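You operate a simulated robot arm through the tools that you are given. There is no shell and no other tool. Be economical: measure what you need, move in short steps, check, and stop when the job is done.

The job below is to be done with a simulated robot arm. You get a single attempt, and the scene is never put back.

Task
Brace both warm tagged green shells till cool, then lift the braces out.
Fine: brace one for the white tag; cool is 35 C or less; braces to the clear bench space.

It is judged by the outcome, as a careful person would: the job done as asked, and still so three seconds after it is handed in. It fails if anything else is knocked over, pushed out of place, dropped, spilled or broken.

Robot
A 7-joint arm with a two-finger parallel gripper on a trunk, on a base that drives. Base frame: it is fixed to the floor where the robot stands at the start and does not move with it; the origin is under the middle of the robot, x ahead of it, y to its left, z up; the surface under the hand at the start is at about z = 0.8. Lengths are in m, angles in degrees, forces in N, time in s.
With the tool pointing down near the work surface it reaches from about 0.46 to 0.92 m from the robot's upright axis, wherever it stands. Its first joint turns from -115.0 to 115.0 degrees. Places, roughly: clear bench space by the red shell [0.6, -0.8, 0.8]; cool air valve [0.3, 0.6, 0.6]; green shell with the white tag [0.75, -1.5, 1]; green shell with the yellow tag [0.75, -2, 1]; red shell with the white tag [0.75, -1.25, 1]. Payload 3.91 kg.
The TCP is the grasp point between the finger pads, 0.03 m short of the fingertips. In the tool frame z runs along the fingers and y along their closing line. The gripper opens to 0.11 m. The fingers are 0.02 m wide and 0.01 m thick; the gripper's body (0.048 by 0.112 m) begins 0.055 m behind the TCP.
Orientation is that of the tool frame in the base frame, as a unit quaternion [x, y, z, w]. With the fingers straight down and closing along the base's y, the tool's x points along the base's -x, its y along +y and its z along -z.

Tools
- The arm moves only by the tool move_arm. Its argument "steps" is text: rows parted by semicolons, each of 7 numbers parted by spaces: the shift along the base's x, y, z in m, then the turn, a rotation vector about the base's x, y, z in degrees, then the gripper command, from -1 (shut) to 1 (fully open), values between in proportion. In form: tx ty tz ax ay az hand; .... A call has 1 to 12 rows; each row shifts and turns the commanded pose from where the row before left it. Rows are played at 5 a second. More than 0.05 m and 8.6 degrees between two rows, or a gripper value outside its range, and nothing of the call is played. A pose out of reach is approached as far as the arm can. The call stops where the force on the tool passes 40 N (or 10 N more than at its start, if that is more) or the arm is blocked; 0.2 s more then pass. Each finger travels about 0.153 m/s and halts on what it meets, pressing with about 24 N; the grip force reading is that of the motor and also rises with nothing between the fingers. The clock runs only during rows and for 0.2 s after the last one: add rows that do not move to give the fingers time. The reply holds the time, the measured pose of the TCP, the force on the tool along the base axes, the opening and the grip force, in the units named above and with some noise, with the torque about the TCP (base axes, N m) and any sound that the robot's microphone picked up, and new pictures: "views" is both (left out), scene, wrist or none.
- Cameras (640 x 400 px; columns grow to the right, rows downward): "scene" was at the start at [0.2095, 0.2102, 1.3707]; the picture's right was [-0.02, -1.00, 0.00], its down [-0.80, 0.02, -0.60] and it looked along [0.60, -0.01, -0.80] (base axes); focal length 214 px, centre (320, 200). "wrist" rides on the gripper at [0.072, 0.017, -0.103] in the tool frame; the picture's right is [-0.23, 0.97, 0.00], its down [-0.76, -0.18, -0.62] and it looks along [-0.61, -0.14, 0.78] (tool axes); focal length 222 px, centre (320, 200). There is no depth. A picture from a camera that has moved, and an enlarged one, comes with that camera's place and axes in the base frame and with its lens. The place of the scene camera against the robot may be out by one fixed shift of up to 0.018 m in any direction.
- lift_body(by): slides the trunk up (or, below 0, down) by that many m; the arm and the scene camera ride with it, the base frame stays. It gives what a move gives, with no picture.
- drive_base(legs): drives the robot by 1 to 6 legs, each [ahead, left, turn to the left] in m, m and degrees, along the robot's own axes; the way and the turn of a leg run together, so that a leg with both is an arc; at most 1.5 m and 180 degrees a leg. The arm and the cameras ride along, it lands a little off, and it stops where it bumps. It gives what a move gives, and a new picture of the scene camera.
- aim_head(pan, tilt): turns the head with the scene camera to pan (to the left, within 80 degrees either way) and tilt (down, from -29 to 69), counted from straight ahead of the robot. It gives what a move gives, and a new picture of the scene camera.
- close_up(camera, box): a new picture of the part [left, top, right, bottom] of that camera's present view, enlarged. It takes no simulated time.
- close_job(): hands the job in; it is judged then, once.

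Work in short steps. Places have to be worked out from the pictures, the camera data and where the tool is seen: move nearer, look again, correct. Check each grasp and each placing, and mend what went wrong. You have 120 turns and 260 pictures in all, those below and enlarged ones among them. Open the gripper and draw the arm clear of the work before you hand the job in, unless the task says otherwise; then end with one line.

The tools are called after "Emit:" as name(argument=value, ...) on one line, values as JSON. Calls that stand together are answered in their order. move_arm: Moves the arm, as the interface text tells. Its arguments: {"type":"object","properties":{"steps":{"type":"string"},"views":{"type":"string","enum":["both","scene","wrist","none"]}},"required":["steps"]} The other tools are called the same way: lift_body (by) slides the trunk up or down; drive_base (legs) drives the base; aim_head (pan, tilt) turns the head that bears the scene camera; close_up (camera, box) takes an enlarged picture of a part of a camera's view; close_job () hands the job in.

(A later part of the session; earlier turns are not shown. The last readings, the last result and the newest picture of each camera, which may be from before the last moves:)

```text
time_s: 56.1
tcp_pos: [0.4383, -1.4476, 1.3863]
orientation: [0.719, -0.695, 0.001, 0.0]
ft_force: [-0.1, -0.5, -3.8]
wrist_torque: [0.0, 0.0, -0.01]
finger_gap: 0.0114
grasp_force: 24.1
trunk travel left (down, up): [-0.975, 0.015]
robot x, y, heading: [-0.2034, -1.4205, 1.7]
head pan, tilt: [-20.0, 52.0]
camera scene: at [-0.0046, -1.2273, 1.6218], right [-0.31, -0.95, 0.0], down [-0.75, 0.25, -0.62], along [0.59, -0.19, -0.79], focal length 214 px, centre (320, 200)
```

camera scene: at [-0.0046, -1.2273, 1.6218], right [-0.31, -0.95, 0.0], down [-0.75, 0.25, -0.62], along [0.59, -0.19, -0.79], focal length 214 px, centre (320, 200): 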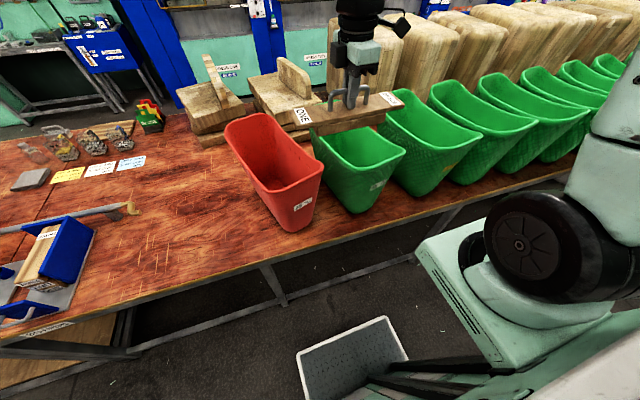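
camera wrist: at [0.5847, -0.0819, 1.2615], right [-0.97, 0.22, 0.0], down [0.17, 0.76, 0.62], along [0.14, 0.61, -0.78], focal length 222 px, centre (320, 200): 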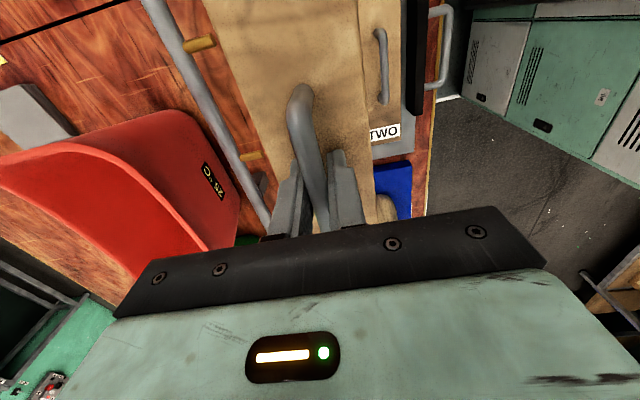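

Emit:
close_up(camera="scene", box=[360, 170, 400, 195])

Emit:
close_up(camera="scene", box=[420, 150, 470, 180])

Emit:
close_up(camera="wrist", box=[0, 0, 640, 400])

```text
16.00 times, centred on (380, 182) of scene
camera zoom: at [-0.0046, -1.2273, 1.6218], right [-0.31, -0.95, 0.0], down [-0.75, 0.25, -0.62], along [0.59, -0.19, -0.79], focal length 3432 px, centre (-640, 480)
```

zoom: 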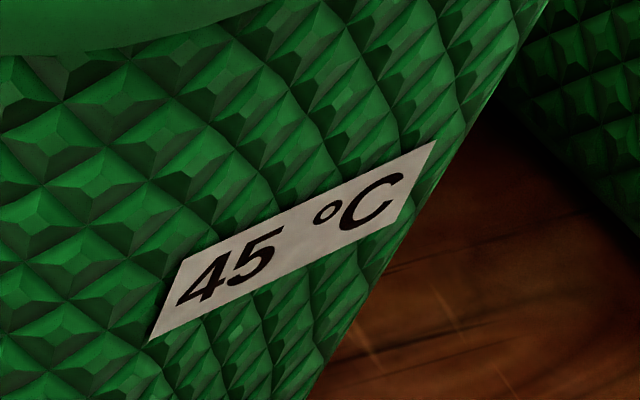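

```text
12.80 times, centred on (445, 165) of scene
camera zoom: at [-0.0046, -1.2273, 1.6218], right [-0.31, -0.95, 0.0], down [-0.75, 0.25, -0.62], along [0.59, -0.19, -0.79], focal length 2745 px, centre (-1280, 648)
```

zoom: 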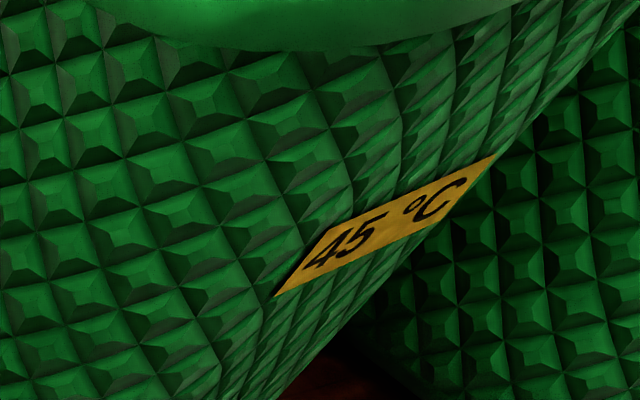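

```text
1.00 times, centred on (320, 200) of wrist (not enlarged: the box is as wide or as high as the picture)
camera zoom: at [0.424, -1.5199, 1.4904], right [-0.98, 0.2, 0.0], down [0.15, 0.77, 0.62], along [0.12, 0.61, -0.78], focal length 222 px, centre (320, 200)
```

zoom: 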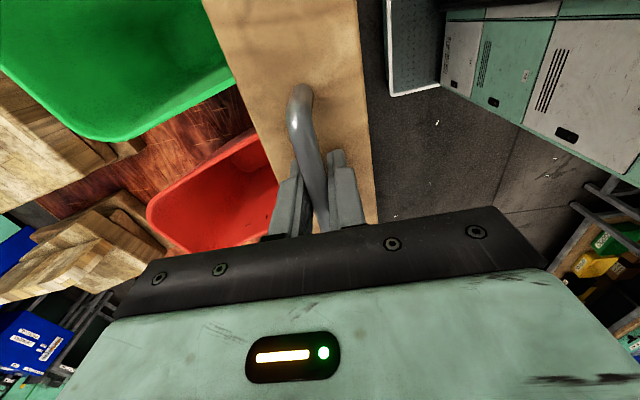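

Shells are already down to 45 °C and still cooling, so I must brace both quickly. White shell rim triangulates to centre ≈(0.655, −1.557), z≈1.126, turned ≈10° left; I move the brace over it with a matching turn.

Emit:
move_arm(steps="0.0303 -0.0157 -0.018 0 0 1.2 -1;0.0303 -0.0157 -0.018 0 0 1.2 -1;0.0303 -0.0157 -0.018 0 0 1.2 -1;0.0303 -0.0157 -0.018 0 0 1.2 -1;0.0303 -0.0157 -0.018 0 0 1.2 -1;0.0303 -0.0157 -0.018 0 0 1.2 -1;0.0303 -0.0157 -0.015 0 0 1.2 -1;0 0 0 0 0 0 -1")

Emit:
close_up(camera="scene", box=[280, 80, 440, 230])

```text
time_s: 57.9
tcp_pos: [0.6525, -1.5595, 1.2629]
orientation: [0.767, -0.641, 0.0, 0.001]
ft_force: [0.1, 0.1, -3.1]
wrist_torque: [-0.02, 0.0, 0.0]
finger_gap: 0.0117
grasp_force: 23.9
trunk travel left (down, up): [-0.975, 0.015]
robot x, y, heading: [-0.2005, -1.4193, 2.0]
head pan, tilt: [-20.0, 52.0]
camera scene: at [-0.0042, -1.2275, 1.6217], right [-0.31, -0.95, 0.0], down [-0.75, 0.25, -0.62], along [0.58, -0.19, -0.79], focal length 214 px, centre (320, 200)
camera wrist: at [0.6487, -1.633, 1.3667], right [-1.0, 0.05, 0.0], down [0.04, 0.78, 0.62], along [0.03, 0.62, -0.78], focal length 222 px, centre (320, 200)
```

scene: 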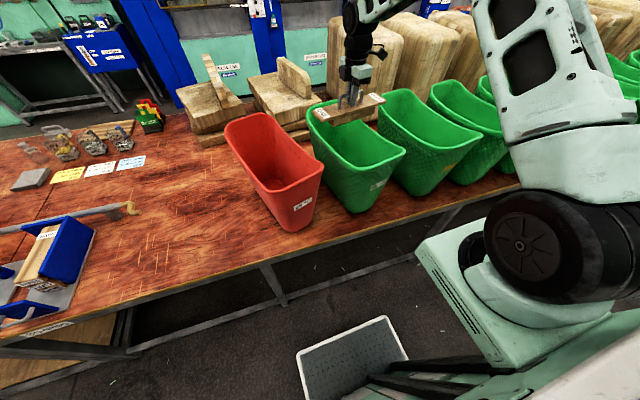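
wrist: 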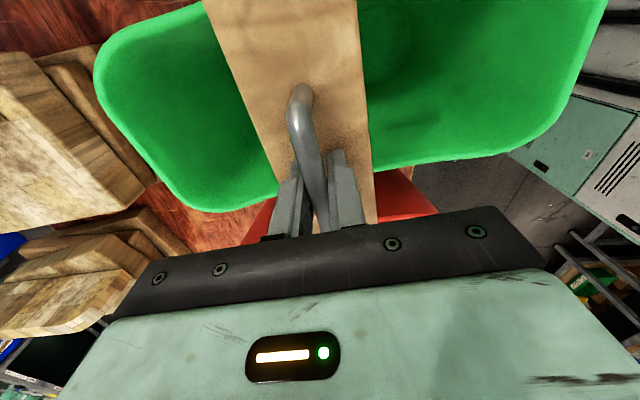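

```text
2.67 times, centred on (360, 155) of scene
camera zoom: at [-0.0042, -1.2275, 1.6217], right [-0.31, -0.95, 0.0], down [-0.75, 0.25, -0.62], along [0.58, -0.19, -0.79], focal length 572 px, centre (213, 320)
```

zoom: 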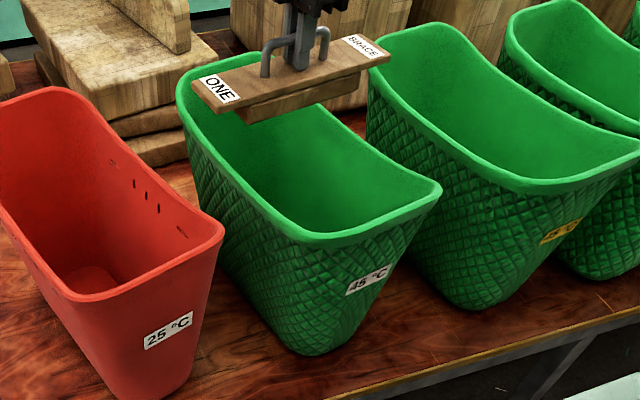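

Wrist view: shell centreline at this x is ≈y −1.567, turn matches. I shift 8 mm and lower until the body just reaches the rim.

Emit:
move_arm(steps="0.001 -0.008 -0.025 0 0 0.3 -1;0 0 -0.025 0 0 0 -1;0 0 0 0 0 0 -1")

Emit:
close_up(camera="scene", box=[300, 80, 420, 180])

```text
time_s: 58.7
tcp_pos: [0.6524, -1.5662, 1.2141]
orientation: [0.769, -0.639, 0.001, 0.001]
ft_force: [0.1, 0.6, -3.6]
wrist_torque: [-0.02, -0.01, -0.03]
finger_gap: 0.0113
grasp_force: 24.0
trunk travel left (down, up): [-0.975, 0.015]
robot x, y, heading: [-0.2037, -1.4231, 1.8]
head pan, tilt: [-20.0, 52.0]
camera scene: at [-0.0044, -1.2274, 1.6218], right [-0.31, -0.95, 0.0], down [-0.75, 0.25, -0.62], along [0.58, -0.19, -0.79], focal length 214 px, centre (320, 200)
camera wrist: at [0.6494, -1.6396, 1.3178], right [-1.0, 0.04, 0.0], down [0.03, 0.78, 0.62], along [0.03, 0.62, -0.78], focal length 222 px, centre (320, 200)
```

scene: 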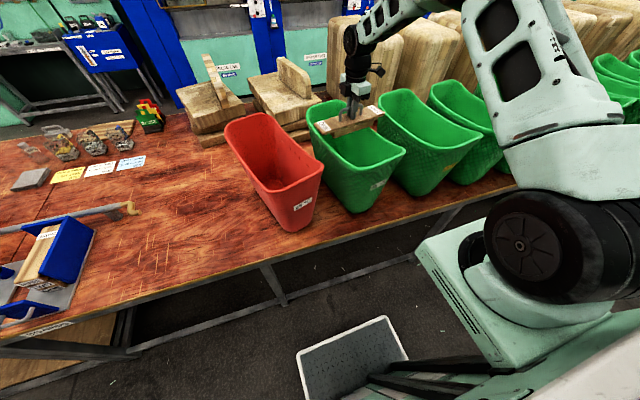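
wrist: 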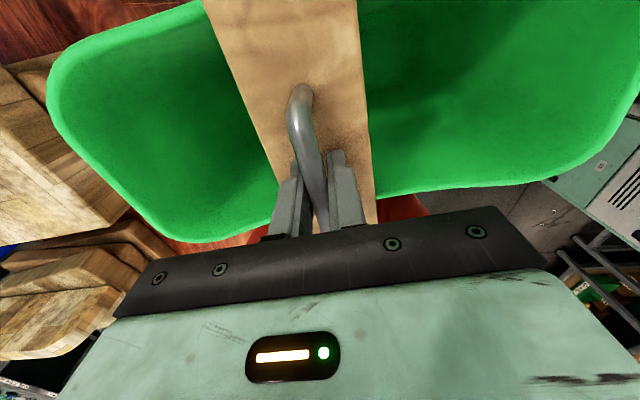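

```text
4.00 times, centred on (360, 130) of scene
camera zoom: at [-0.0044, -1.2274, 1.6218], right [-0.31, -0.95, 0.0], down [-0.75, 0.25, -0.62], along [0.58, -0.19, -0.79], focal length 858 px, centre (160, 480)
```

zoom: 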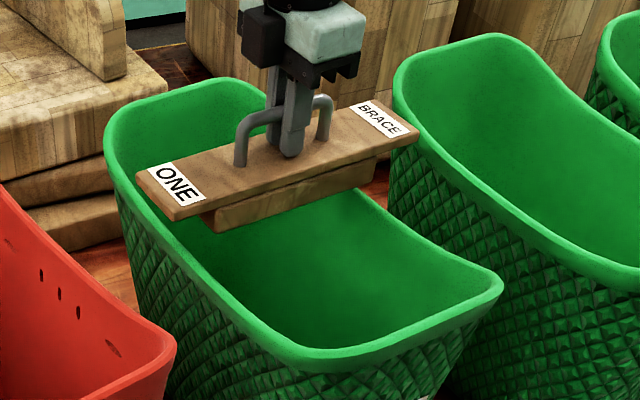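

Close to rim height; I lower 2 cm more and check lateral fit.

Emit:
move_arm(steps="0 0 -0.015 0 0 0 -1;0 0 -0.01 0 0 0 -1;0 0 0 0 0 0 -1")

Emit:
close_up(camera="scene", box=[310, 90, 400, 165])

```text
time_s: 59.5
tcp_pos: [0.6509, -1.5648, 1.1886]
orientation: [0.769, -0.639, 0.001, 0.0]
ft_force: [-1.1, 0.5, -4.0]
wrist_torque: [0.0, 0.0, 0.0]
finger_gap: 0.0111
grasp_force: 24.4
trunk travel left (down, up): [-0.975, 0.015]
robot x, y, heading: [-0.2031, -1.4223, 1.8]
head pan, tilt: [-20.0, 52.0]
camera scene: at [-0.0045, -1.2274, 1.6218], right [-0.31, -0.95, 0.0], down [-0.75, 0.25, -0.62], along [0.58, -0.19, -0.79], focal length 214 px, centre (320, 200)
camera wrist: at [0.6491, -1.639, 1.2923], right [-1.0, 0.05, 0.0], down [0.03, 0.78, 0.62], along [0.03, 0.62, -0.78], focal length 222 px, centre (320, 200)
```

scene: 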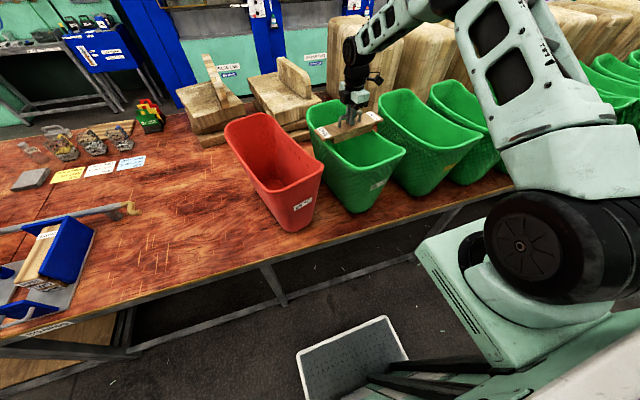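
wrist: 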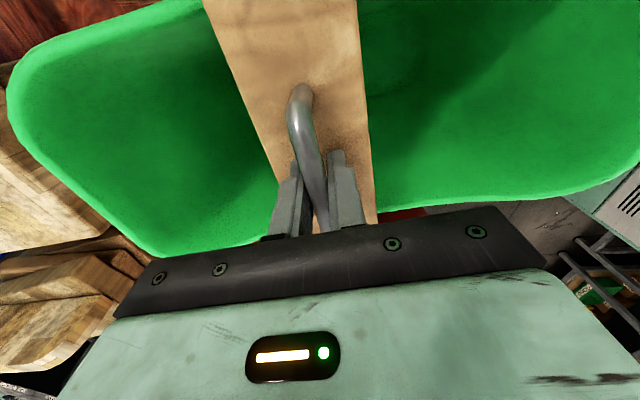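

```text
5.33 times, centred on (355, 128) of scene
camera zoom: at [-0.0045, -1.2274, 1.6218], right [-0.31, -0.95, 0.0], down [-0.75, 0.25, -0.62], along [0.58, -0.19, -0.79], focal length 1144 px, centre (133, 587)
```

zoom: 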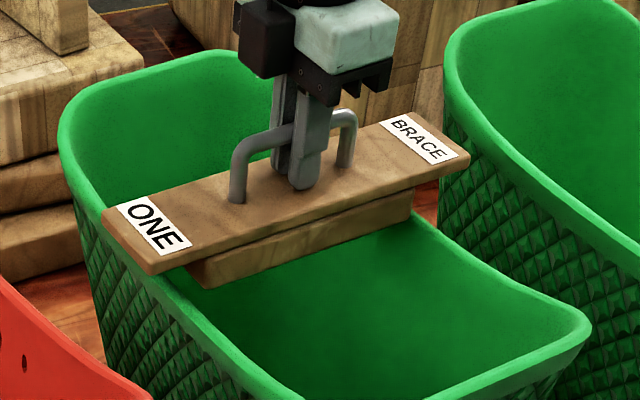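

Emit:
move_arm(steps="0 0.001 -0.01 0 0 0 -1;0 0 -0.01 0 0 0 -1;0 0 0 0 0 0 -1")

Emit:
close_up(camera="scene", box=[310, 90, 400, 165])

```text
time_s: 60.3
tcp_pos: [0.6517, -1.563, 1.1675]
orientation: [0.769, -0.639, 0.0, 0.001]
ft_force: [0.2, -0.1, -2.7]
wrist_torque: [-0.02, -0.03, 0.03]
finger_gap: 0.0111
grasp_force: 23.6
trunk travel left (down, up): [-0.975, 0.015]
robot x, y, heading: [-0.2054, -1.4197, 1.9]
head pan, tilt: [-20.0, 52.0]
camera scene: at [-0.0045, -1.2274, 1.6218], right [-0.31, -0.95, 0.0], down [-0.75, 0.25, -0.62], along [0.58, -0.19, -0.79], focal length 214 px, centre (320, 200)
camera wrist: at [0.6487, -1.6379, 1.2723], right [-1.0, 0.04, 0.0], down [0.03, 0.78, 0.62], along [0.03, 0.62, -0.78], focal length 222 px, centre (320, 200)
```

scene: 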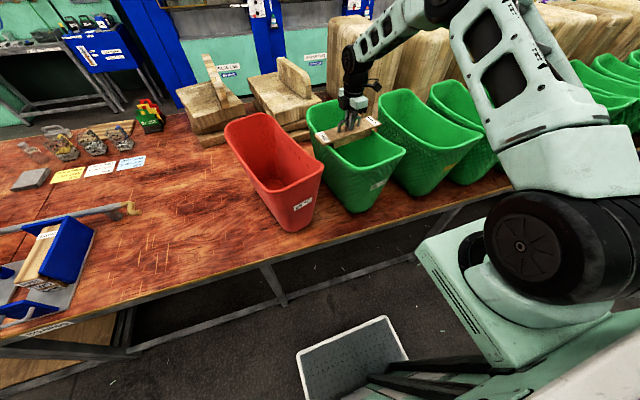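
wrist: 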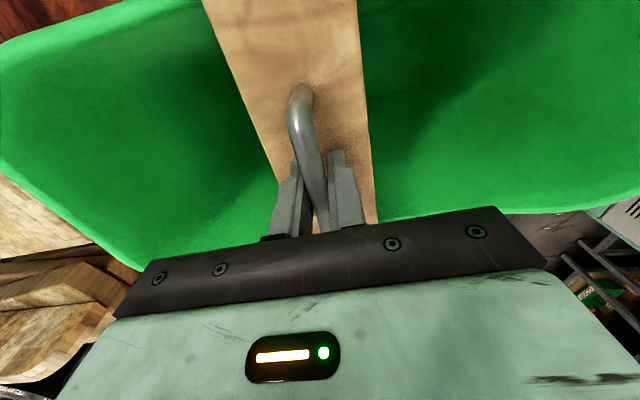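

```text
5.33 times, centred on (355, 128) of scene
camera zoom: at [-0.0045, -1.2274, 1.6218], right [-0.31, -0.95, 0.0], down [-0.75, 0.25, -0.62], along [0.58, -0.19, -0.79], focal length 1144 px, centre (133, 587)
```

zoom: 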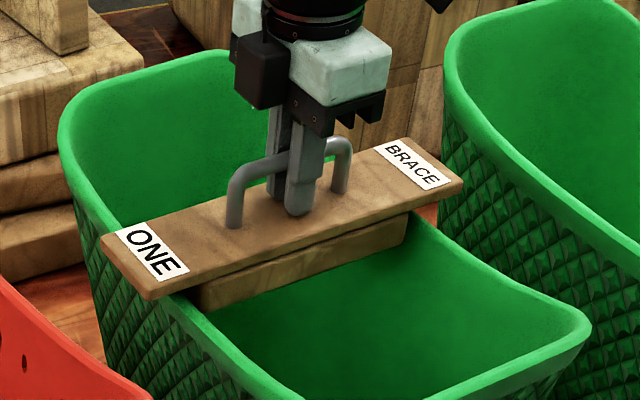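

The body is entering without contact. I keep lowering gently until the plank seats.

Emit:
move_arm(steps="0 0 -0.008 0 0 0 -1;0 0 -0.006 0 0 0 -1;0 0 0 0 0 0 -1", views="none")

Emit:
close_up(camera="scene", box=[310, 90, 400, 165])

```text
time_s: 61.1
tcp_pos: [0.652, -1.5645, 1.1532]
orientation: [0.769, -0.639, 0.001, 0.0]
ft_force: [0.8, -0.7, -2.7]
wrist_torque: [-0.06, 0.04, 0.06]
finger_gap: 0.0115
grasp_force: 24.3
trunk travel left (down, up): [-0.975, 0.015]
robot x, y, heading: [-0.2021, -1.4174, 2.3]
head pan, tilt: [-20.0, 52.0]
```

```text
5.33 times, centred on (355, 128) of scene
camera zoom: at [-0.0046, -1.2274, 1.6218], right [-0.31, -0.95, 0.0], down [-0.75, 0.25, -0.62], along [0.58, -0.19, -0.79], focal length 1144 px, centre (133, 587)
```

zoom: 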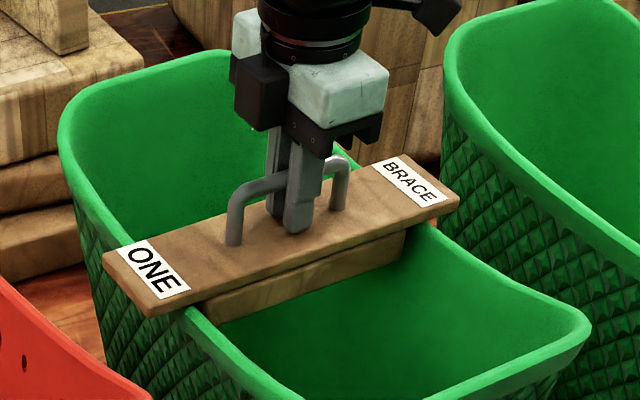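

Emit:
move_arm(steps="0 0 -0.005 0 0 0 -1;0 0 -0.005 0 0 0 -1;0 0 -0.004 0 0 0 -1;0 0 0 0 0 0 -1", views="none")

Emit:
close_up(camera="scene", box=[310, 90, 400, 165])

```text
time_s: 61.8
tcp_pos: [0.6528, -1.5656, 1.1495]
orientation: [0.769, -0.639, 0.006, -0.004]
ft_force: [0.0, -0.3, 17.2]
wrist_torque: [0.22, 0.79, 0.07]
finger_gap: 0.0117
grasp_force: 23.9
trunk travel left (down, up): [-0.975, 0.015]
robot x, y, heading: [-0.2026, -1.4217, 1.7]
head pan, tilt: [-20.0, 52.0]
stopped in row 3: the force on the tool passed its limit at 45 N (the readings are from after the stop); the commanded pose is now the measured one
```

```text
5.33 times, centred on (355, 128) of scene
camera zoom: at [-0.0061, -1.2272, 1.6219], right [-0.31, -0.95, 0.0], down [-0.75, 0.25, -0.62], along [0.59, -0.19, -0.79], focal length 1144 px, centre (133, 587)
```

zoom: 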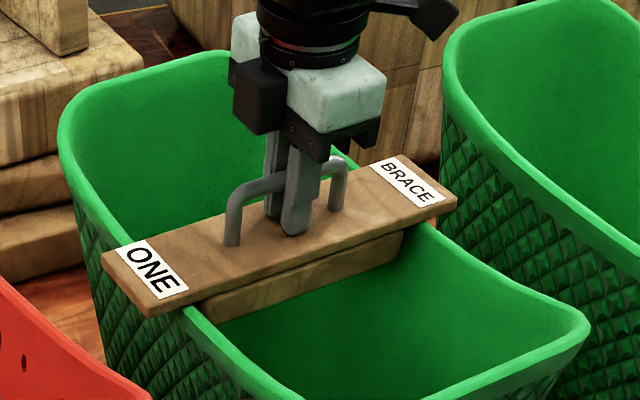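

Plank rests on both rims. I ease off, open, and rise straight up.

Emit:
move_arm(steps="0 0 0.002 0 0 0 -1;0 0 0 0 0 0 -0.3;0 0 0 0 0 0 0;0 0 0.03 0 0 0 0;0 0 0.05 0 0 0 0;0 0 0.05 0 0 0 0;0 0 0.05 0 0 0 0;0 0 0.04 0 0 0 0", views="wrist")

Emit:
close_up(camera="scene", box=[290, 80, 450, 220])

```text
time_s: 63.6
tcp_pos: [0.6555, -1.5657, 1.3717]
orientation: [0.769, -0.64, 0.003, -0.003]
ft_force: [-0.6, -0.2, 0.6]
wrist_torque: [0.0, 0.01, 0.0]
finger_gap: 0.0551
grasp_force: 0.1
trunk travel left (down, up): [-0.975, 0.015]
robot x, y, heading: [-0.2026, -1.4228, 2.0]
head pan, tilt: [-20.0, 52.0]
camera wrist: at [0.6514, -1.6396, 1.4762], right [-1.0, 0.05, -0.01], down [0.03, 0.78, 0.62], along [0.04, 0.62, -0.78], focal length 222 px, centre (320, 200)
```

wrist: 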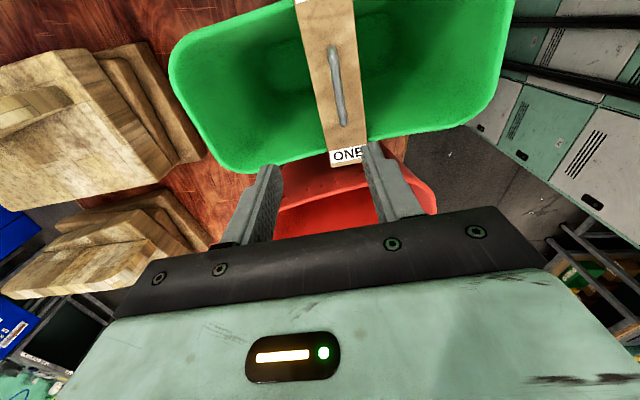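

```text
2.86 times, centred on (370, 150) of scene
camera zoom: at [-0.0046, -1.2274, 1.6217], right [-0.31, -0.95, 0.0], down [-0.75, 0.25, -0.62], along [0.58, -0.19, -0.79], focal length 613 px, centre (177, 343)
```

zoom: 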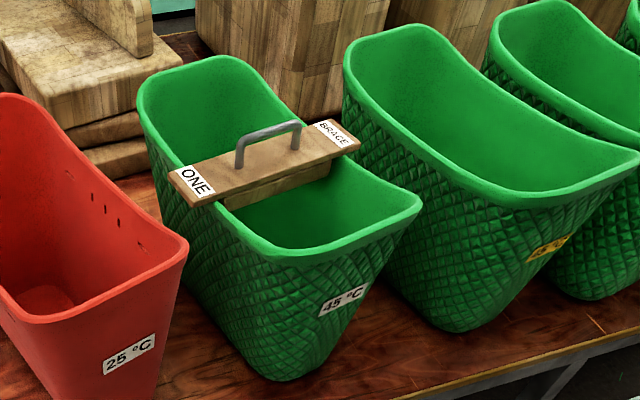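

Brace ONE is seated and both shells still show 45 °C. I hurry back to the cradle for brace TWO (handle ≈(0.502, −0.009)).

Emit:
drive_base(legs=[[-0.07, 0.8, -1], [-0.06, 0.78, -1]])

```text
time_s: 71.6
tcp_pos: [0.4979, -0.0486, 1.3711]
orientation: [0.755, -0.656, 0.004, -0.002]
ft_force: [0.9, -0.2, 0.2]
wrist_torque: [0.02, -0.03, -0.02]
finger_gap: 0.055
grasp_force: 0.1
trunk travel left (down, up): [-0.975, 0.015]
robot x, y, heading: [-0.3542, 0.1371, -0.6]
head pan, tilt: [-20.0, 52.0]
camera scene: at [-0.1462, 0.3198, 1.6218], right [-0.36, -0.93, 0.0], down [-0.74, 0.28, -0.62], along [0.58, -0.22, -0.79], focal length 214 px, centre (320, 200)
```

scene: 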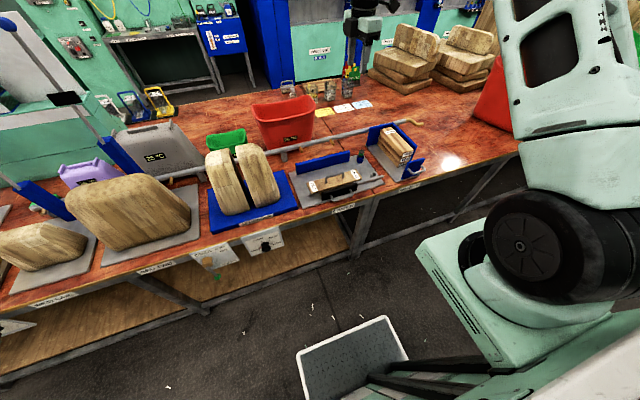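

I move over handle TWO, undo the 8° turn and descend to 1.05 for a check.

Emit:
move_arm(steps="0.0005 0.005 -0.04 0 0 -1 0;0.0005 0.005 -0.04 0 0 -1 0;0.0005 0.005 -0.04 0 0 -1 0;0.0005 0.005 -0.04 0 0 -1 0;0.0005 0.005 -0.04 0 0 -1 0;0.0005 0.005 -0.04 0 0 -1 0;0.0005 0.005 -0.04 0 0 -1 0;0.0005 0.005 -0.04 0 0 -1 0", views="wrist")

```text
time_s: 73.4
tcp_pos: [0.501, -0.0086, 1.0509]
orientation: [-0.706, 0.708, -0.004, 0.002]
ft_force: [0.0, -0.9, 0.2]
wrist_torque: [-0.01, -0.04, -0.01]
finger_gap: 0.0551
grasp_force: 0.1
trunk travel left (down, up): [-0.975, 0.015]
robot x, y, heading: [-0.3535, 0.1369, -1.0]
head pan, tilt: [-20.0, 52.0]
camera wrist: at [0.4842, -0.0804, 1.1551], right [-0.97, 0.23, -0.01], down [0.17, 0.76, 0.62], along [0.15, 0.6, -0.78], focal length 222 px, centre (320, 200)
```

wrist: 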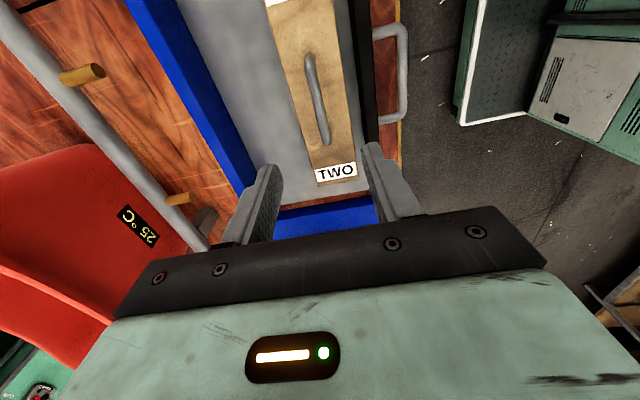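

Aligned; I descend, straddle the bar and close.

Emit:
move_arm(steps="0.003 -0.002 -0.045 0 0 0 0;0 0 -0.045 0 0 0 0;0 0 -0.04 0 0 0 0;0 0 -0.02 0 0 0 0;0 0 -0.012 0 0 0 0;0 0 0 0 0 0 0", views="wrist")

```text
time_s: 74.8
tcp_pos: [0.5035, -0.0093, 0.8895]
orientation: [-0.707, 0.707, -0.004, 0.003]
ft_force: [-0.5, -0.4, -0.6]
wrist_torque: [0.0, 0.01, 0.02]
finger_gap: 0.0548
grasp_force: 0.2
trunk travel left (down, up): [-0.975, 0.015]
robot x, y, heading: [-0.3544, 0.1401, -0.9]
head pan, tilt: [-20.0, 52.0]
camera wrist: at [0.4861, -0.0811, 0.9941], right [-0.97, 0.23, -0.01], down [0.17, 0.76, 0.62], along [0.15, 0.6, -0.78], focal length 222 px, centre (320, 200)
```

wrist: 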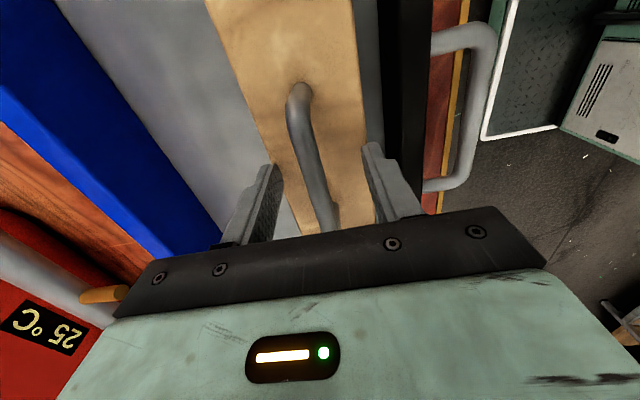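

Emit:
move_arm(steps="0 0 -0.004 0 0 0 0;0 0 0 0 0 0 -1;0 0 0 0 0 0 -1;0 0 0 0 0 0 -1;0 0 0.015 0 0 0 -1;0 0 0.03 0 0 0 -1;0 0 0.05 0 0 0 -1;0 0 0.05 0 0 0 -1;0 0 0.05 0 0 0 -1;0 0 0.05 0 0 0 -1;0 0 0.05 0 0 0 -1;0 0 0.05 0 0 0 -1", views="both")

```text
time_s: 77.4
tcp_pos: [0.505, -0.0112, 1.231]
orientation: [-0.707, 0.708, -0.004, 0.001]
ft_force: [1.0, 0.9, -3.2]
wrist_torque: [-0.01, 0.01, 0.02]
finger_gap: 0.0115
grasp_force: 24.2
trunk travel left (down, up): [-0.975, 0.015]
robot x, y, heading: [-0.3518, 0.1386, -0.7]
head pan, tilt: [-20.0, 52.0]
camera scene: at [-0.1457, 0.3198, 1.6217], right [-0.35, -0.93, 0.0], down [-0.74, 0.28, -0.62], along [0.58, -0.22, -0.79], focal length 214 px, centre (320, 200)
camera wrist: at [0.4866, -0.0832, 1.3349], right [-0.97, 0.23, -0.01], down [0.17, 0.76, 0.62], along [0.15, 0.6, -0.78], focal length 222 px, centre (320, 200)
```

scene: 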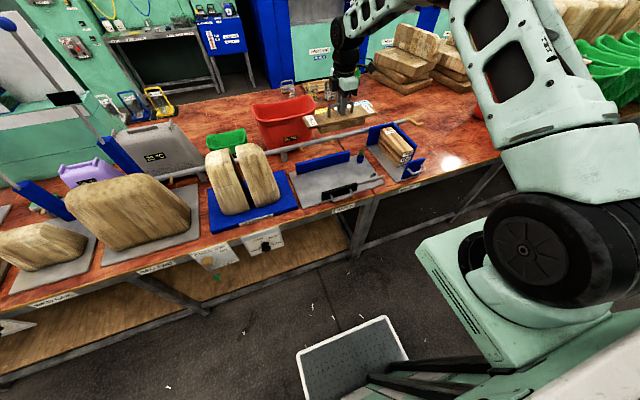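
wrist: 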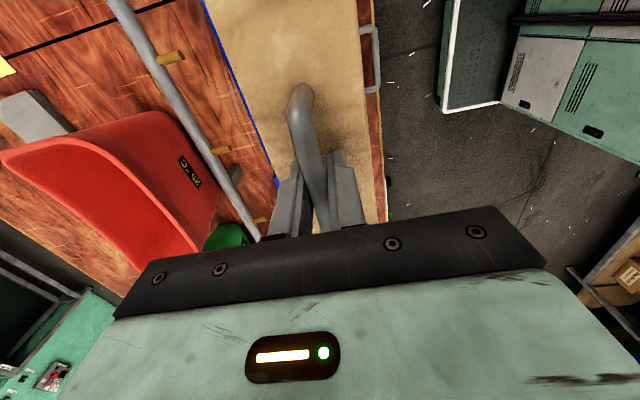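

Brace TWO is held level. I raise it and drive to the yellow-tagged shell (estimated centre ≈(0.667, −1.90)).

Emit:
move_arm(steps="0 0 0.05 0 0 0 -1;0 0 0.05 0 0 0 -1;0 0 0.045 0 0 0 -1", views="none")

Emit:
drive_base(legs=[[0.1, -0.95, 0], [0.1, -0.95, 0]])

Emit:
close_up(camera="wrist", box=[0, 0, 640, 400])

Emit:
close_up(camera="scene", box=[270, 60, 510, 210])

```text
time_s: 78.2
tcp_pos: [0.5037, -0.0088, 1.3753]
orientation: [-0.706, 0.708, -0.004, 0.001]
ft_force: [-0.7, 0.2, -3.2]
wrist_torque: [0.01, -0.01, -0.02]
finger_gap: 0.0112
grasp_force: 24.4
trunk travel left (down, up): [-0.975, 0.015]
robot x, y, heading: [-0.3545, 0.132, -0.7]
head pan, tilt: [-20.0, 52.0]
```

```text
time_s: 87.8
tcp_pos: [0.6737, -1.9255, 1.3738]
orientation: [-0.706, 0.708, -0.004, 0.002]
ft_force: [-0.3, -0.7, -3.2]
wrist_torque: [-0.02, 0.0, 0.0]
finger_gap: 0.0113
grasp_force: 23.9
trunk travel left (down, up): [-0.975, 0.015]
robot x, y, heading: [-0.1801, -1.7805, -0.9]
head pan, tilt: [-20.0, 52.0]
camera scene: at [0.0255, -1.5945, 1.6218], right [-0.36, -0.93, 0.0], down [-0.74, 0.28, -0.62], along [0.57, -0.22, -0.79], focal length 214 px, centre (320, 200)
```

scene: 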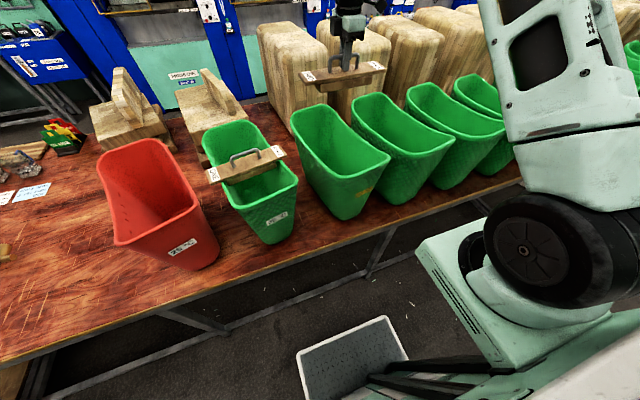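

```text
1.00 times, centred on (320, 200) of wrist (not enlarged: the box is as wide or as high as the picture)
camera zoom: at [0.6563, -1.9976, 1.4798], right [-0.97, 0.23, -0.01], down [0.18, 0.76, 0.62], along [0.15, 0.6, -0.78], focal length 222 px, centre (320, 200)
```

zoom: 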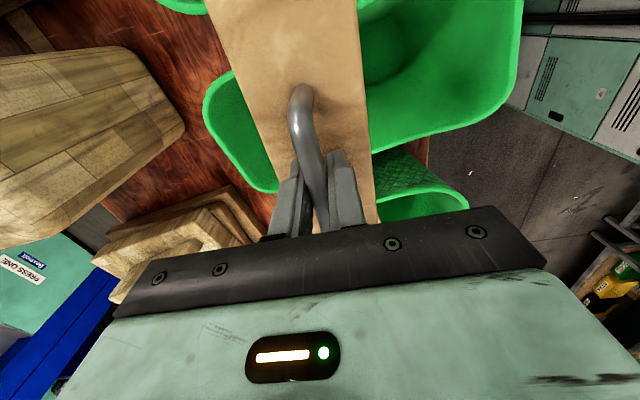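

```text
2.67 times, centred on (390, 135) of scene
camera zoom: at [0.0255, -1.5945, 1.6218], right [-0.36, -0.93, 0.0], down [-0.74, 0.28, -0.62], along [0.57, -0.22, -0.79], focal length 572 px, centre (133, 373)
```

zoom: 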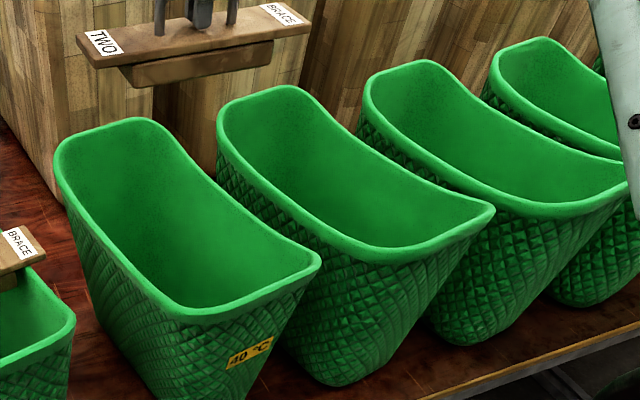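

Yellow now reads 40 °C, so time is short. Its rim centre works out to ≈(0.653, −1.897), turned ≈8°; I move over and down to just above the rim.

Emit:
move_arm(steps="-0.007 0.0095 -0.04 0 0 2.7 -1;-0.007 0.0095 -0.04 0 0 2.7 -1;-0.007 0.0095 -0.04 0 0 2.7 -1;0 0 -0.025 0 0 0 -1;0 0 0 0 0 0 -1")

Emit:
close_up(camera="scene", box=[270, 80, 400, 180])

```text
time_s: 89.0
tcp_pos: [0.6548, -1.8968, 1.2284]
orientation: [0.754, -0.657, 0.004, -0.002]
ft_force: [0.0, -0.4, -3.1]
wrist_torque: [0.03, -0.02, 0.01]
finger_gap: 0.0114
grasp_force: 23.7
trunk travel left (down, up): [-0.975, 0.015]
robot x, y, heading: [-0.1842, -1.7759, -0.9]
head pan, tilt: [-20.0, 52.0]
camera scene: at [0.0257, -1.5946, 1.6218], right [-0.36, -0.93, 0.0], down [-0.74, 0.28, -0.62], along [0.57, -0.22, -0.79], focal length 214 px, centre (320, 200)
camera wrist: at [0.647, -1.9708, 1.3329], right [-1.0, 0.09, -0.01], down [0.07, 0.78, 0.62], along [0.07, 0.62, -0.78], focal length 222 px, centre (320, 200)
```

scene: 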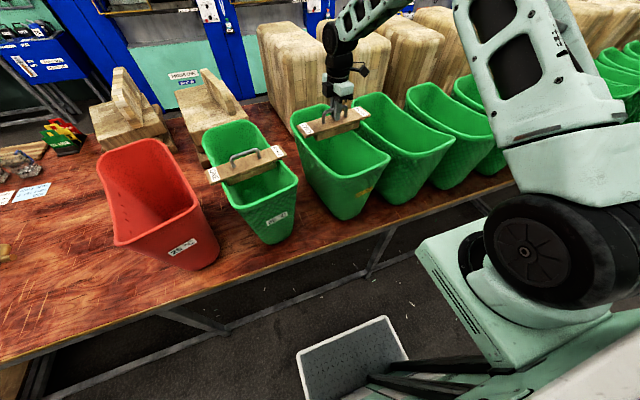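
wrist: 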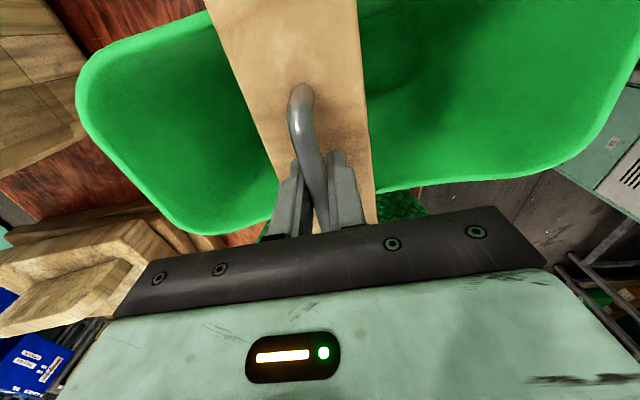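

```text
4.00 times, centred on (335, 130) of scene
camera zoom: at [0.0257, -1.5946, 1.6218], right [-0.36, -0.93, 0.0], down [-0.74, 0.28, -0.62], along [0.57, -0.22, -0.79], focal length 858 px, centre (260, 480)
```

zoom: 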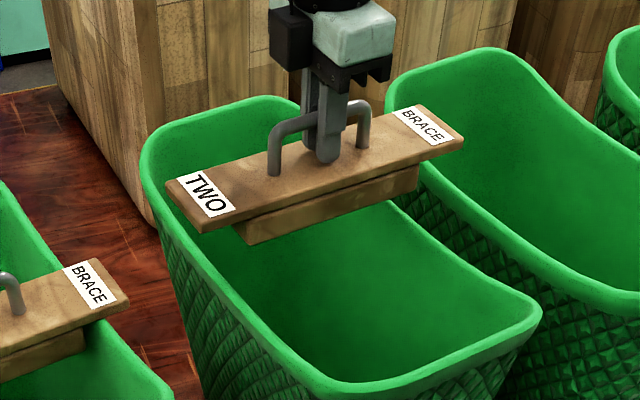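

Well aligned; I add 2° and 4 mm and lower into the opening.

Emit:
move_arm(steps="0 0.004 -0.02 0 0 2 -1;0 0 -0.02 0 0 0 -1;0 0 -0.015 0 0 0 -1;0 0 0 0 0 0 -1", views="wrist")

Emit:
close_up(camera="scene", box=[280, 80, 400, 180])

```text
time_s: 90.0
tcp_pos: [0.6533, -1.8926, 1.1747]
orientation: [0.765, -0.644, 0.004, -0.003]
ft_force: [0.7, 0.3, -2.9]
wrist_torque: [0.03, -0.02, 0.02]
finger_gap: 0.0115
grasp_force: 24.3
trunk travel left (down, up): [-0.975, 0.015]
robot x, y, heading: [-0.1785, -1.7775, -1.1]
head pan, tilt: [-20.0, 52.0]
camera wrist: at [0.6484, -1.9669, 1.2786], right [-1.0, 0.06, -0.01], down [0.04, 0.78, 0.62], along [0.04, 0.62, -0.78], focal length 222 px, centre (320, 200)
```

wrist: 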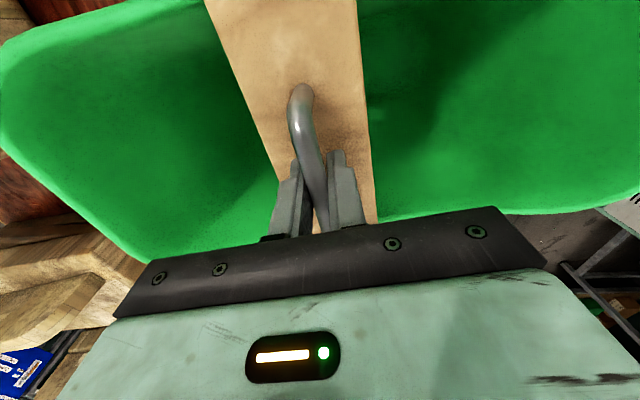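

```text
4.00 times, centred on (340, 130) of scene
camera zoom: at [0.0256, -1.5946, 1.6218], right [-0.36, -0.93, 0.0], down [-0.74, 0.28, -0.62], along [0.57, -0.22, -0.79], focal length 858 px, centre (240, 480)
```

zoom: 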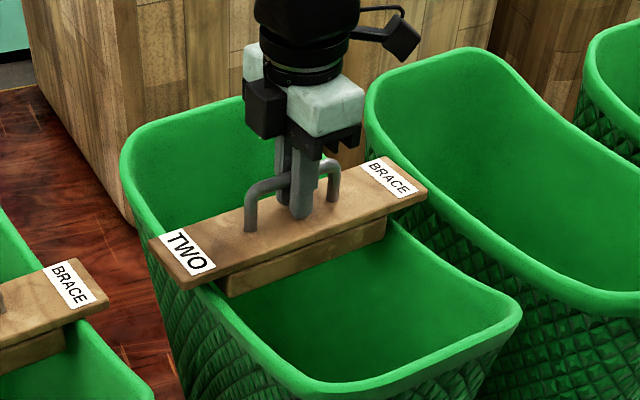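

The body is between the walls with no force. I lower on until it seats.

Emit:
move_arm(steps="0 0 -0.012 0 0 0 -1;0 0 -0.01 0 0 0 -1;0 0 -0.005 0 0 0 -1;0 0 -0.005 0 0 0 -1;0 0 0 0 0 0 -1", views="none")

Emit:
close_up(camera="scene", box=[280, 80, 400, 180])

```text
time_s: 91.1
tcp_pos: [0.6556, -1.8929, 1.1496]
orientation: [0.764, -0.645, 0.008, -0.006]
ft_force: [-1.6, -0.3, 17.8]
wrist_torque: [0.14, 0.75, 0.04]
finger_gap: 0.0117
grasp_force: 23.8
trunk travel left (down, up): [-0.975, 0.015]
robot x, y, heading: [-0.1824, -1.7801, -0.7]
head pan, tilt: [-20.0, 52.0]
stopped in row 5: the force on the tool passed its limit at 44 N (the readings are from after the stop); the commanded pose is now the measured one
```

```text
4.00 times, centred on (340, 130) of scene
camera zoom: at [0.0239, -1.5945, 1.6219], right [-0.36, -0.93, 0.0], down [-0.74, 0.28, -0.62], along [0.58, -0.22, -0.79], focal length 858 px, centre (240, 480)
```

zoom: 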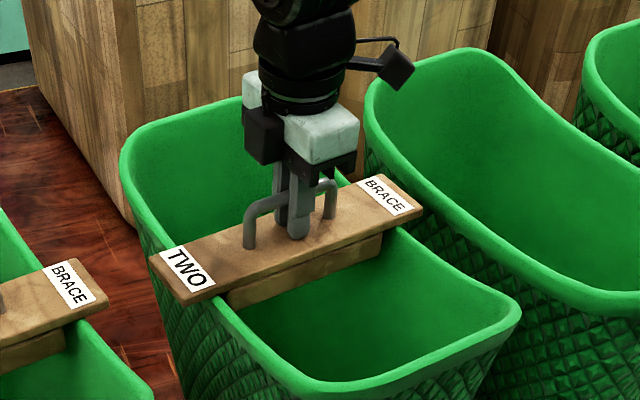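

Seated at the same height as the first. I release and rise 10 cm, then read the tags.

Emit:
move_arm(steps="0 0 0.002 0 0 0 -1;0 0 0 0 0 0 -0.3;0 0 0 0 0 0 0;0 0 0.03 0 0 0 0;0 0 0.05 0 0 0 0;0 0 0.05 0 0 0 0;0 0 0 0 0 0 0", views="wrist")

Emit:
close_up(camera="scene", box=[190, 80, 430, 250])

```text
time_s: 92.7
tcp_pos: [0.6532, -1.8937, 1.28]
orientation: [0.764, -0.645, 0.007, -0.004]
ft_force: [0.6, -0.3, 0.6]
wrist_torque: [0.01, 0.0, 0.01]
finger_gap: 0.055
grasp_force: 0.0
trunk travel left (down, up): [-0.975, 0.015]
robot x, y, heading: [-0.1823, -1.7767, -1.1]
head pan, tilt: [-20.0, 52.0]
camera wrist: at [0.648, -1.9666, 1.3845], right [-1.0, 0.06, -0.02], down [0.04, 0.78, 0.62], along [0.05, 0.62, -0.78], focal length 222 px, centre (320, 200)
```

wrist: 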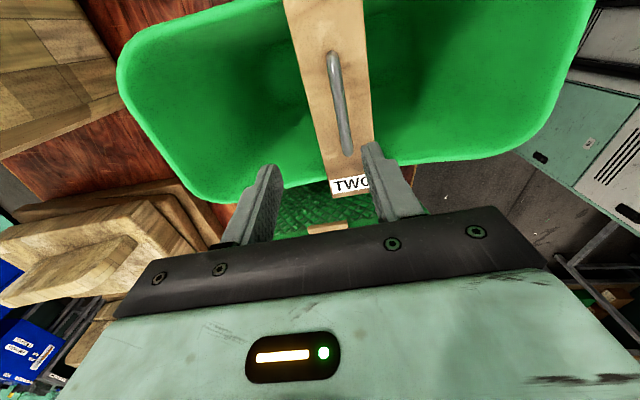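

```text
2.35 times, centred on (310, 165) of scene
camera zoom: at [0.0249, -1.5946, 1.6218], right [-0.36, -0.93, 0.0], down [-0.74, 0.28, -0.62], along [0.57, -0.22, -0.79], focal length 505 px, centre (344, 282)
```

zoom: 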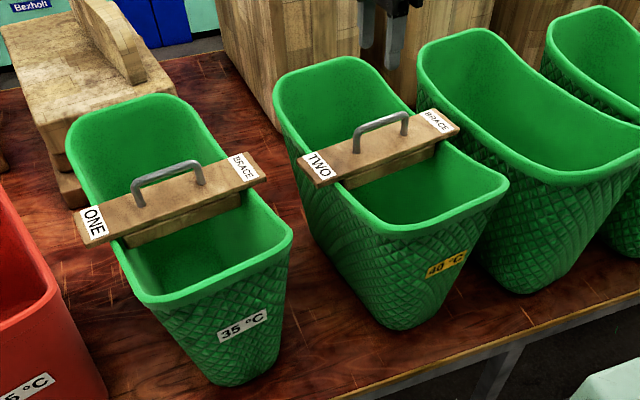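

Both braces are seated; white shows 35 °C, yellow 40 °C. I wait a few seconds for both to be clearly cool.

Emit:
move_arm(steps="0 0 0 0 0 0 0;0 0 0 0 0 0 0;0 0 0 0 0 0 0;0 0 0 0 0 0 0;0 0 0 0 0 0 0;0 0 0 0 0 0 0;0 0 0 0 0 0 0;0 0 0 0 0 0 0;0 0 0 0 0 0 0;0 0 0 0 0 0 0;0 0 0 0 0 0 0;0 0 0 0 0 0 0", views="none")

Emit:
move_arm(steps="0 0 0 0 0 0 0;0 0 0 0 0 0 0;0 0 0 0 0 0 0;0 0 0 0 0 0 0;0 0 0 0 0 0 0;0 0 0 0 0 0 0;0 0 0 0 0 0 0;0 0 0 0 0 0 0;0 0 0 0 0 0 0;0 0 0 0 0 0 0;0 0 0 0 0 0 0;0 0 0 0 0 0 0", views="none")

Emit:
move_arm(steps="0 0 0 0 0 0 0;0 0 0 0 0 0 0;0 0 0 0 0 0 0;0 0 0 0 0 0 0;0 0 0 0 0 0 0;0 0 0 0 0 0 0;0 0 0 0 0 0 0;0 0 0 0 0 0 0;0 0 0 0 0 0 0;0 0 0 0 0 0 0;0 0 0 0 0 0 0;0 0 0 0 0 0 0", views="none")

Emit:
close_up(camera="scene", box=[250, 170, 390, 240])

```text
time_s: 95.3
tcp_pos: [0.6541, -1.8919, 1.2799]
orientation: [0.764, -0.645, 0.007, -0.005]
ft_force: [0.1, 0.1, -0.6]
wrist_torque: [-0.01, 0.02, 0.01]
finger_gap: 0.0551
grasp_force: 0.1
trunk travel left (down, up): [-0.975, 0.015]
robot x, y, heading: [-0.1836, -1.7765, -1.0]
head pan, tilt: [-20.0, 52.0]
```

```text
time_s: 97.9
tcp_pos: [0.6539, -1.892, 1.2795]
orientation: [0.764, -0.645, 0.008, -0.006]
ft_force: [-0.3, 0.4, 0.6]
wrist_torque: [0.0, -0.05, 0.0]
finger_gap: 0.0551
grasp_force: 0.0
trunk travel left (down, up): [-0.975, 0.015]
robot x, y, heading: [-0.1824, -1.7761, -1.0]
head pan, tilt: [-20.0, 52.0]
```

```text
time_s: 100.5
tcp_pos: [0.6535, -1.8923, 1.2791]
orientation: [0.764, -0.645, 0.007, -0.006]
ft_force: [0.6, 0.7, -0.3]
wrist_torque: [0.0, 0.0, 0.01]
finger_gap: 0.055
grasp_force: 0.1
trunk travel left (down, up): [-0.975, 0.015]
robot x, y, heading: [-0.1868, -1.775, -1.2]
head pan, tilt: [-20.0, 52.0]
```

```text
4.57 times, centred on (320, 205) of scene
camera zoom: at [0.0253, -1.5946, 1.6218], right [-0.36, -0.93, 0.0], down [-0.74, 0.28, -0.62], along [0.57, -0.22, -0.79], focal length 980 px, centre (320, 177)
```

zoom: 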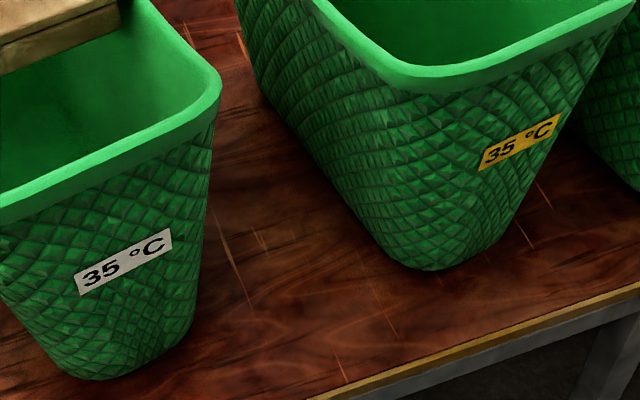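

Both read 35 °C. For margin against rounding, I wait some more before removing.

Emit:
move_arm(steps="0 0 0 0 0 0 0;0 0 0 0 0 0 0;0 0 0 0 0 0 0;0 0 0 0 0 0 0;0 0 0 0 0 0 0;0 0 0 0 0 0 0;0 0 0 0 0 0 0;0 0 0 0 0 0 0;0 0 0 0 0 0 0;0 0 0 0 0 0 0;0 0 0 0 0 0 0;0 0 0 0 0 0 0", views="none")

Emit:
move_arm(steps="0 0 0 0 0 0 0;0 0 0 0 0 0 0;0 0 0 0 0 0 0;0 0 0 0 0 0 0;0 0 0 0 0 0 0;0 0 0 0 0 0 0;0 0 0 0 0 0 0;0 0 0 0 0 0 0;0 0 0 0 0 0 0;0 0 0 0 0 0 0;0 0 0 0 0 0 0;0 0 0 0 0 0 0", views="none")

Emit:
move_arm(steps="0 0 0 0 0 0 0;0 0 0 0 0 0 0;0 0 0 0 0 0 0;0 0 0 0 0 0 0;0 0 0 0 0 0 0;0 0 0 0 0 0 0;0 0 0 0 0 0 0;0 0 0 0 0 0 0;0 0 0 0 0 0 0;0 0 0 0 0 0 0;0 0 0 0 0 0 0;0 0 0 0 0 0 0", views="none")

Emit:
move_arm(steps="0 0 0 0 0 0 0;0 0 0 0 0 0 0;0 0 0 0 0 0 0;0 0 0 0 0 0 0;0 0 0 0 0 0 0;0 0 0 0 0 0 0;0 0 0 0 0 0 0;0 0 0 0 0 0 0;0 0 0 0 0 0 0;0 0 0 0 0 0 0;0 0 0 0 0 0 0;0 0 0 0 0 0 0", views="none")

Emit:
move_arm(steps="0 0 0 0 0 0 0;0 0 0 0 0 0 0;0 0 0 0 0 0 0;0 0 0 0 0 0 0;0 0 0 0 0 0 0;0 0 0 0 0 0 0;0 0 0 0 0 0 0;0 0 0 0 0 0 0;0 0 0 0 0 0 0;0 0 0 0 0 0 0;0 0 0 0 0 0 0;0 0 0 0 0 0 0", views="none")

Emit:
close_up(camera="scene", box=[250, 170, 390, 240])

```text
time_s: 103.1
tcp_pos: [0.6537, -1.8924, 1.2796]
orientation: [0.764, -0.645, 0.008, -0.005]
ft_force: [-0.6, 0.0, 0.0]
wrist_torque: [0.04, -0.03, 0.02]
finger_gap: 0.0552
grasp_force: 0.0
trunk travel left (down, up): [-0.975, 0.015]
robot x, y, heading: [-0.181, -1.778, -1.0]
head pan, tilt: [-20.0, 52.0]
```

```text
time_s: 105.7
tcp_pos: [0.6539, -1.8928, 1.2777]
orientation: [0.764, -0.645, 0.008, -0.004]
ft_force: [0.4, 0.7, 0.2]
wrist_torque: [0.02, -0.01, 0.02]
finger_gap: 0.055
grasp_force: 0.1
trunk travel left (down, up): [-0.975, 0.015]
robot x, y, heading: [-0.1839, -1.7725, -1.3]
head pan, tilt: [-20.0, 52.0]
```

```text
time_s: 108.3
tcp_pos: [0.6536, -1.8932, 1.2792]
orientation: [0.764, -0.645, 0.007, -0.006]
ft_force: [-0.5, 0.0, -0.2]
wrist_torque: [-0.01, -0.02, -0.01]
finger_gap: 0.0549
grasp_force: 0.2
trunk travel left (down, up): [-0.975, 0.015]
robot x, y, heading: [-0.1811, -1.7776, -0.6]
head pan, tilt: [-20.0, 52.0]
```

```text
time_s: 110.9
tcp_pos: [0.6547, -1.8927, 1.2789]
orientation: [0.764, -0.645, 0.008, -0.004]
ft_force: [-0.3, -0.2, -0.2]
wrist_torque: [0.0, -0.03, 0.01]
finger_gap: 0.0548
grasp_force: 0.0
trunk travel left (down, up): [-0.975, 0.015]
robot x, y, heading: [-0.1826, -1.778, -0.9]
head pan, tilt: [-20.0, 52.0]
```

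```text
time_s: 113.5
tcp_pos: [0.6545, -1.8929, 1.2794]
orientation: [0.764, -0.645, 0.007, -0.005]
ft_force: [0.7, -0.9, 0.4]
wrist_torque: [0.03, 0.0, 0.01]
finger_gap: 0.0552
grasp_force: 0.0
trunk travel left (down, up): [-0.975, 0.015]
robot x, y, heading: [-0.1848, -1.7757, -0.7]
head pan, tilt: [-20.0, 52.0]
```

```text
4.57 times, centred on (320, 205) of scene
camera zoom: at [0.0253, -1.5946, 1.6218], right [-0.36, -0.93, 0.0], down [-0.74, 0.28, -0.62], along [0.57, -0.22, -0.79], focal length 980 px, centre (320, 177)
```

zoom: 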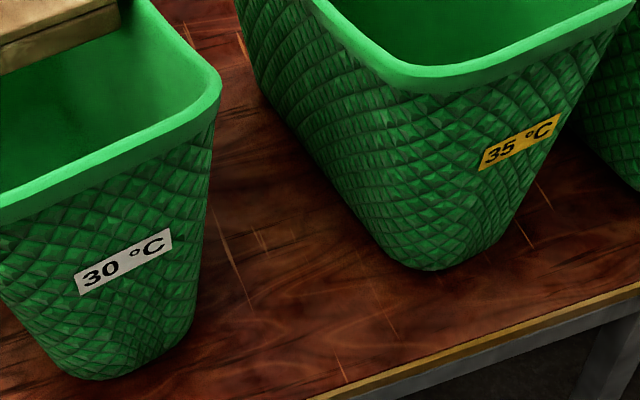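

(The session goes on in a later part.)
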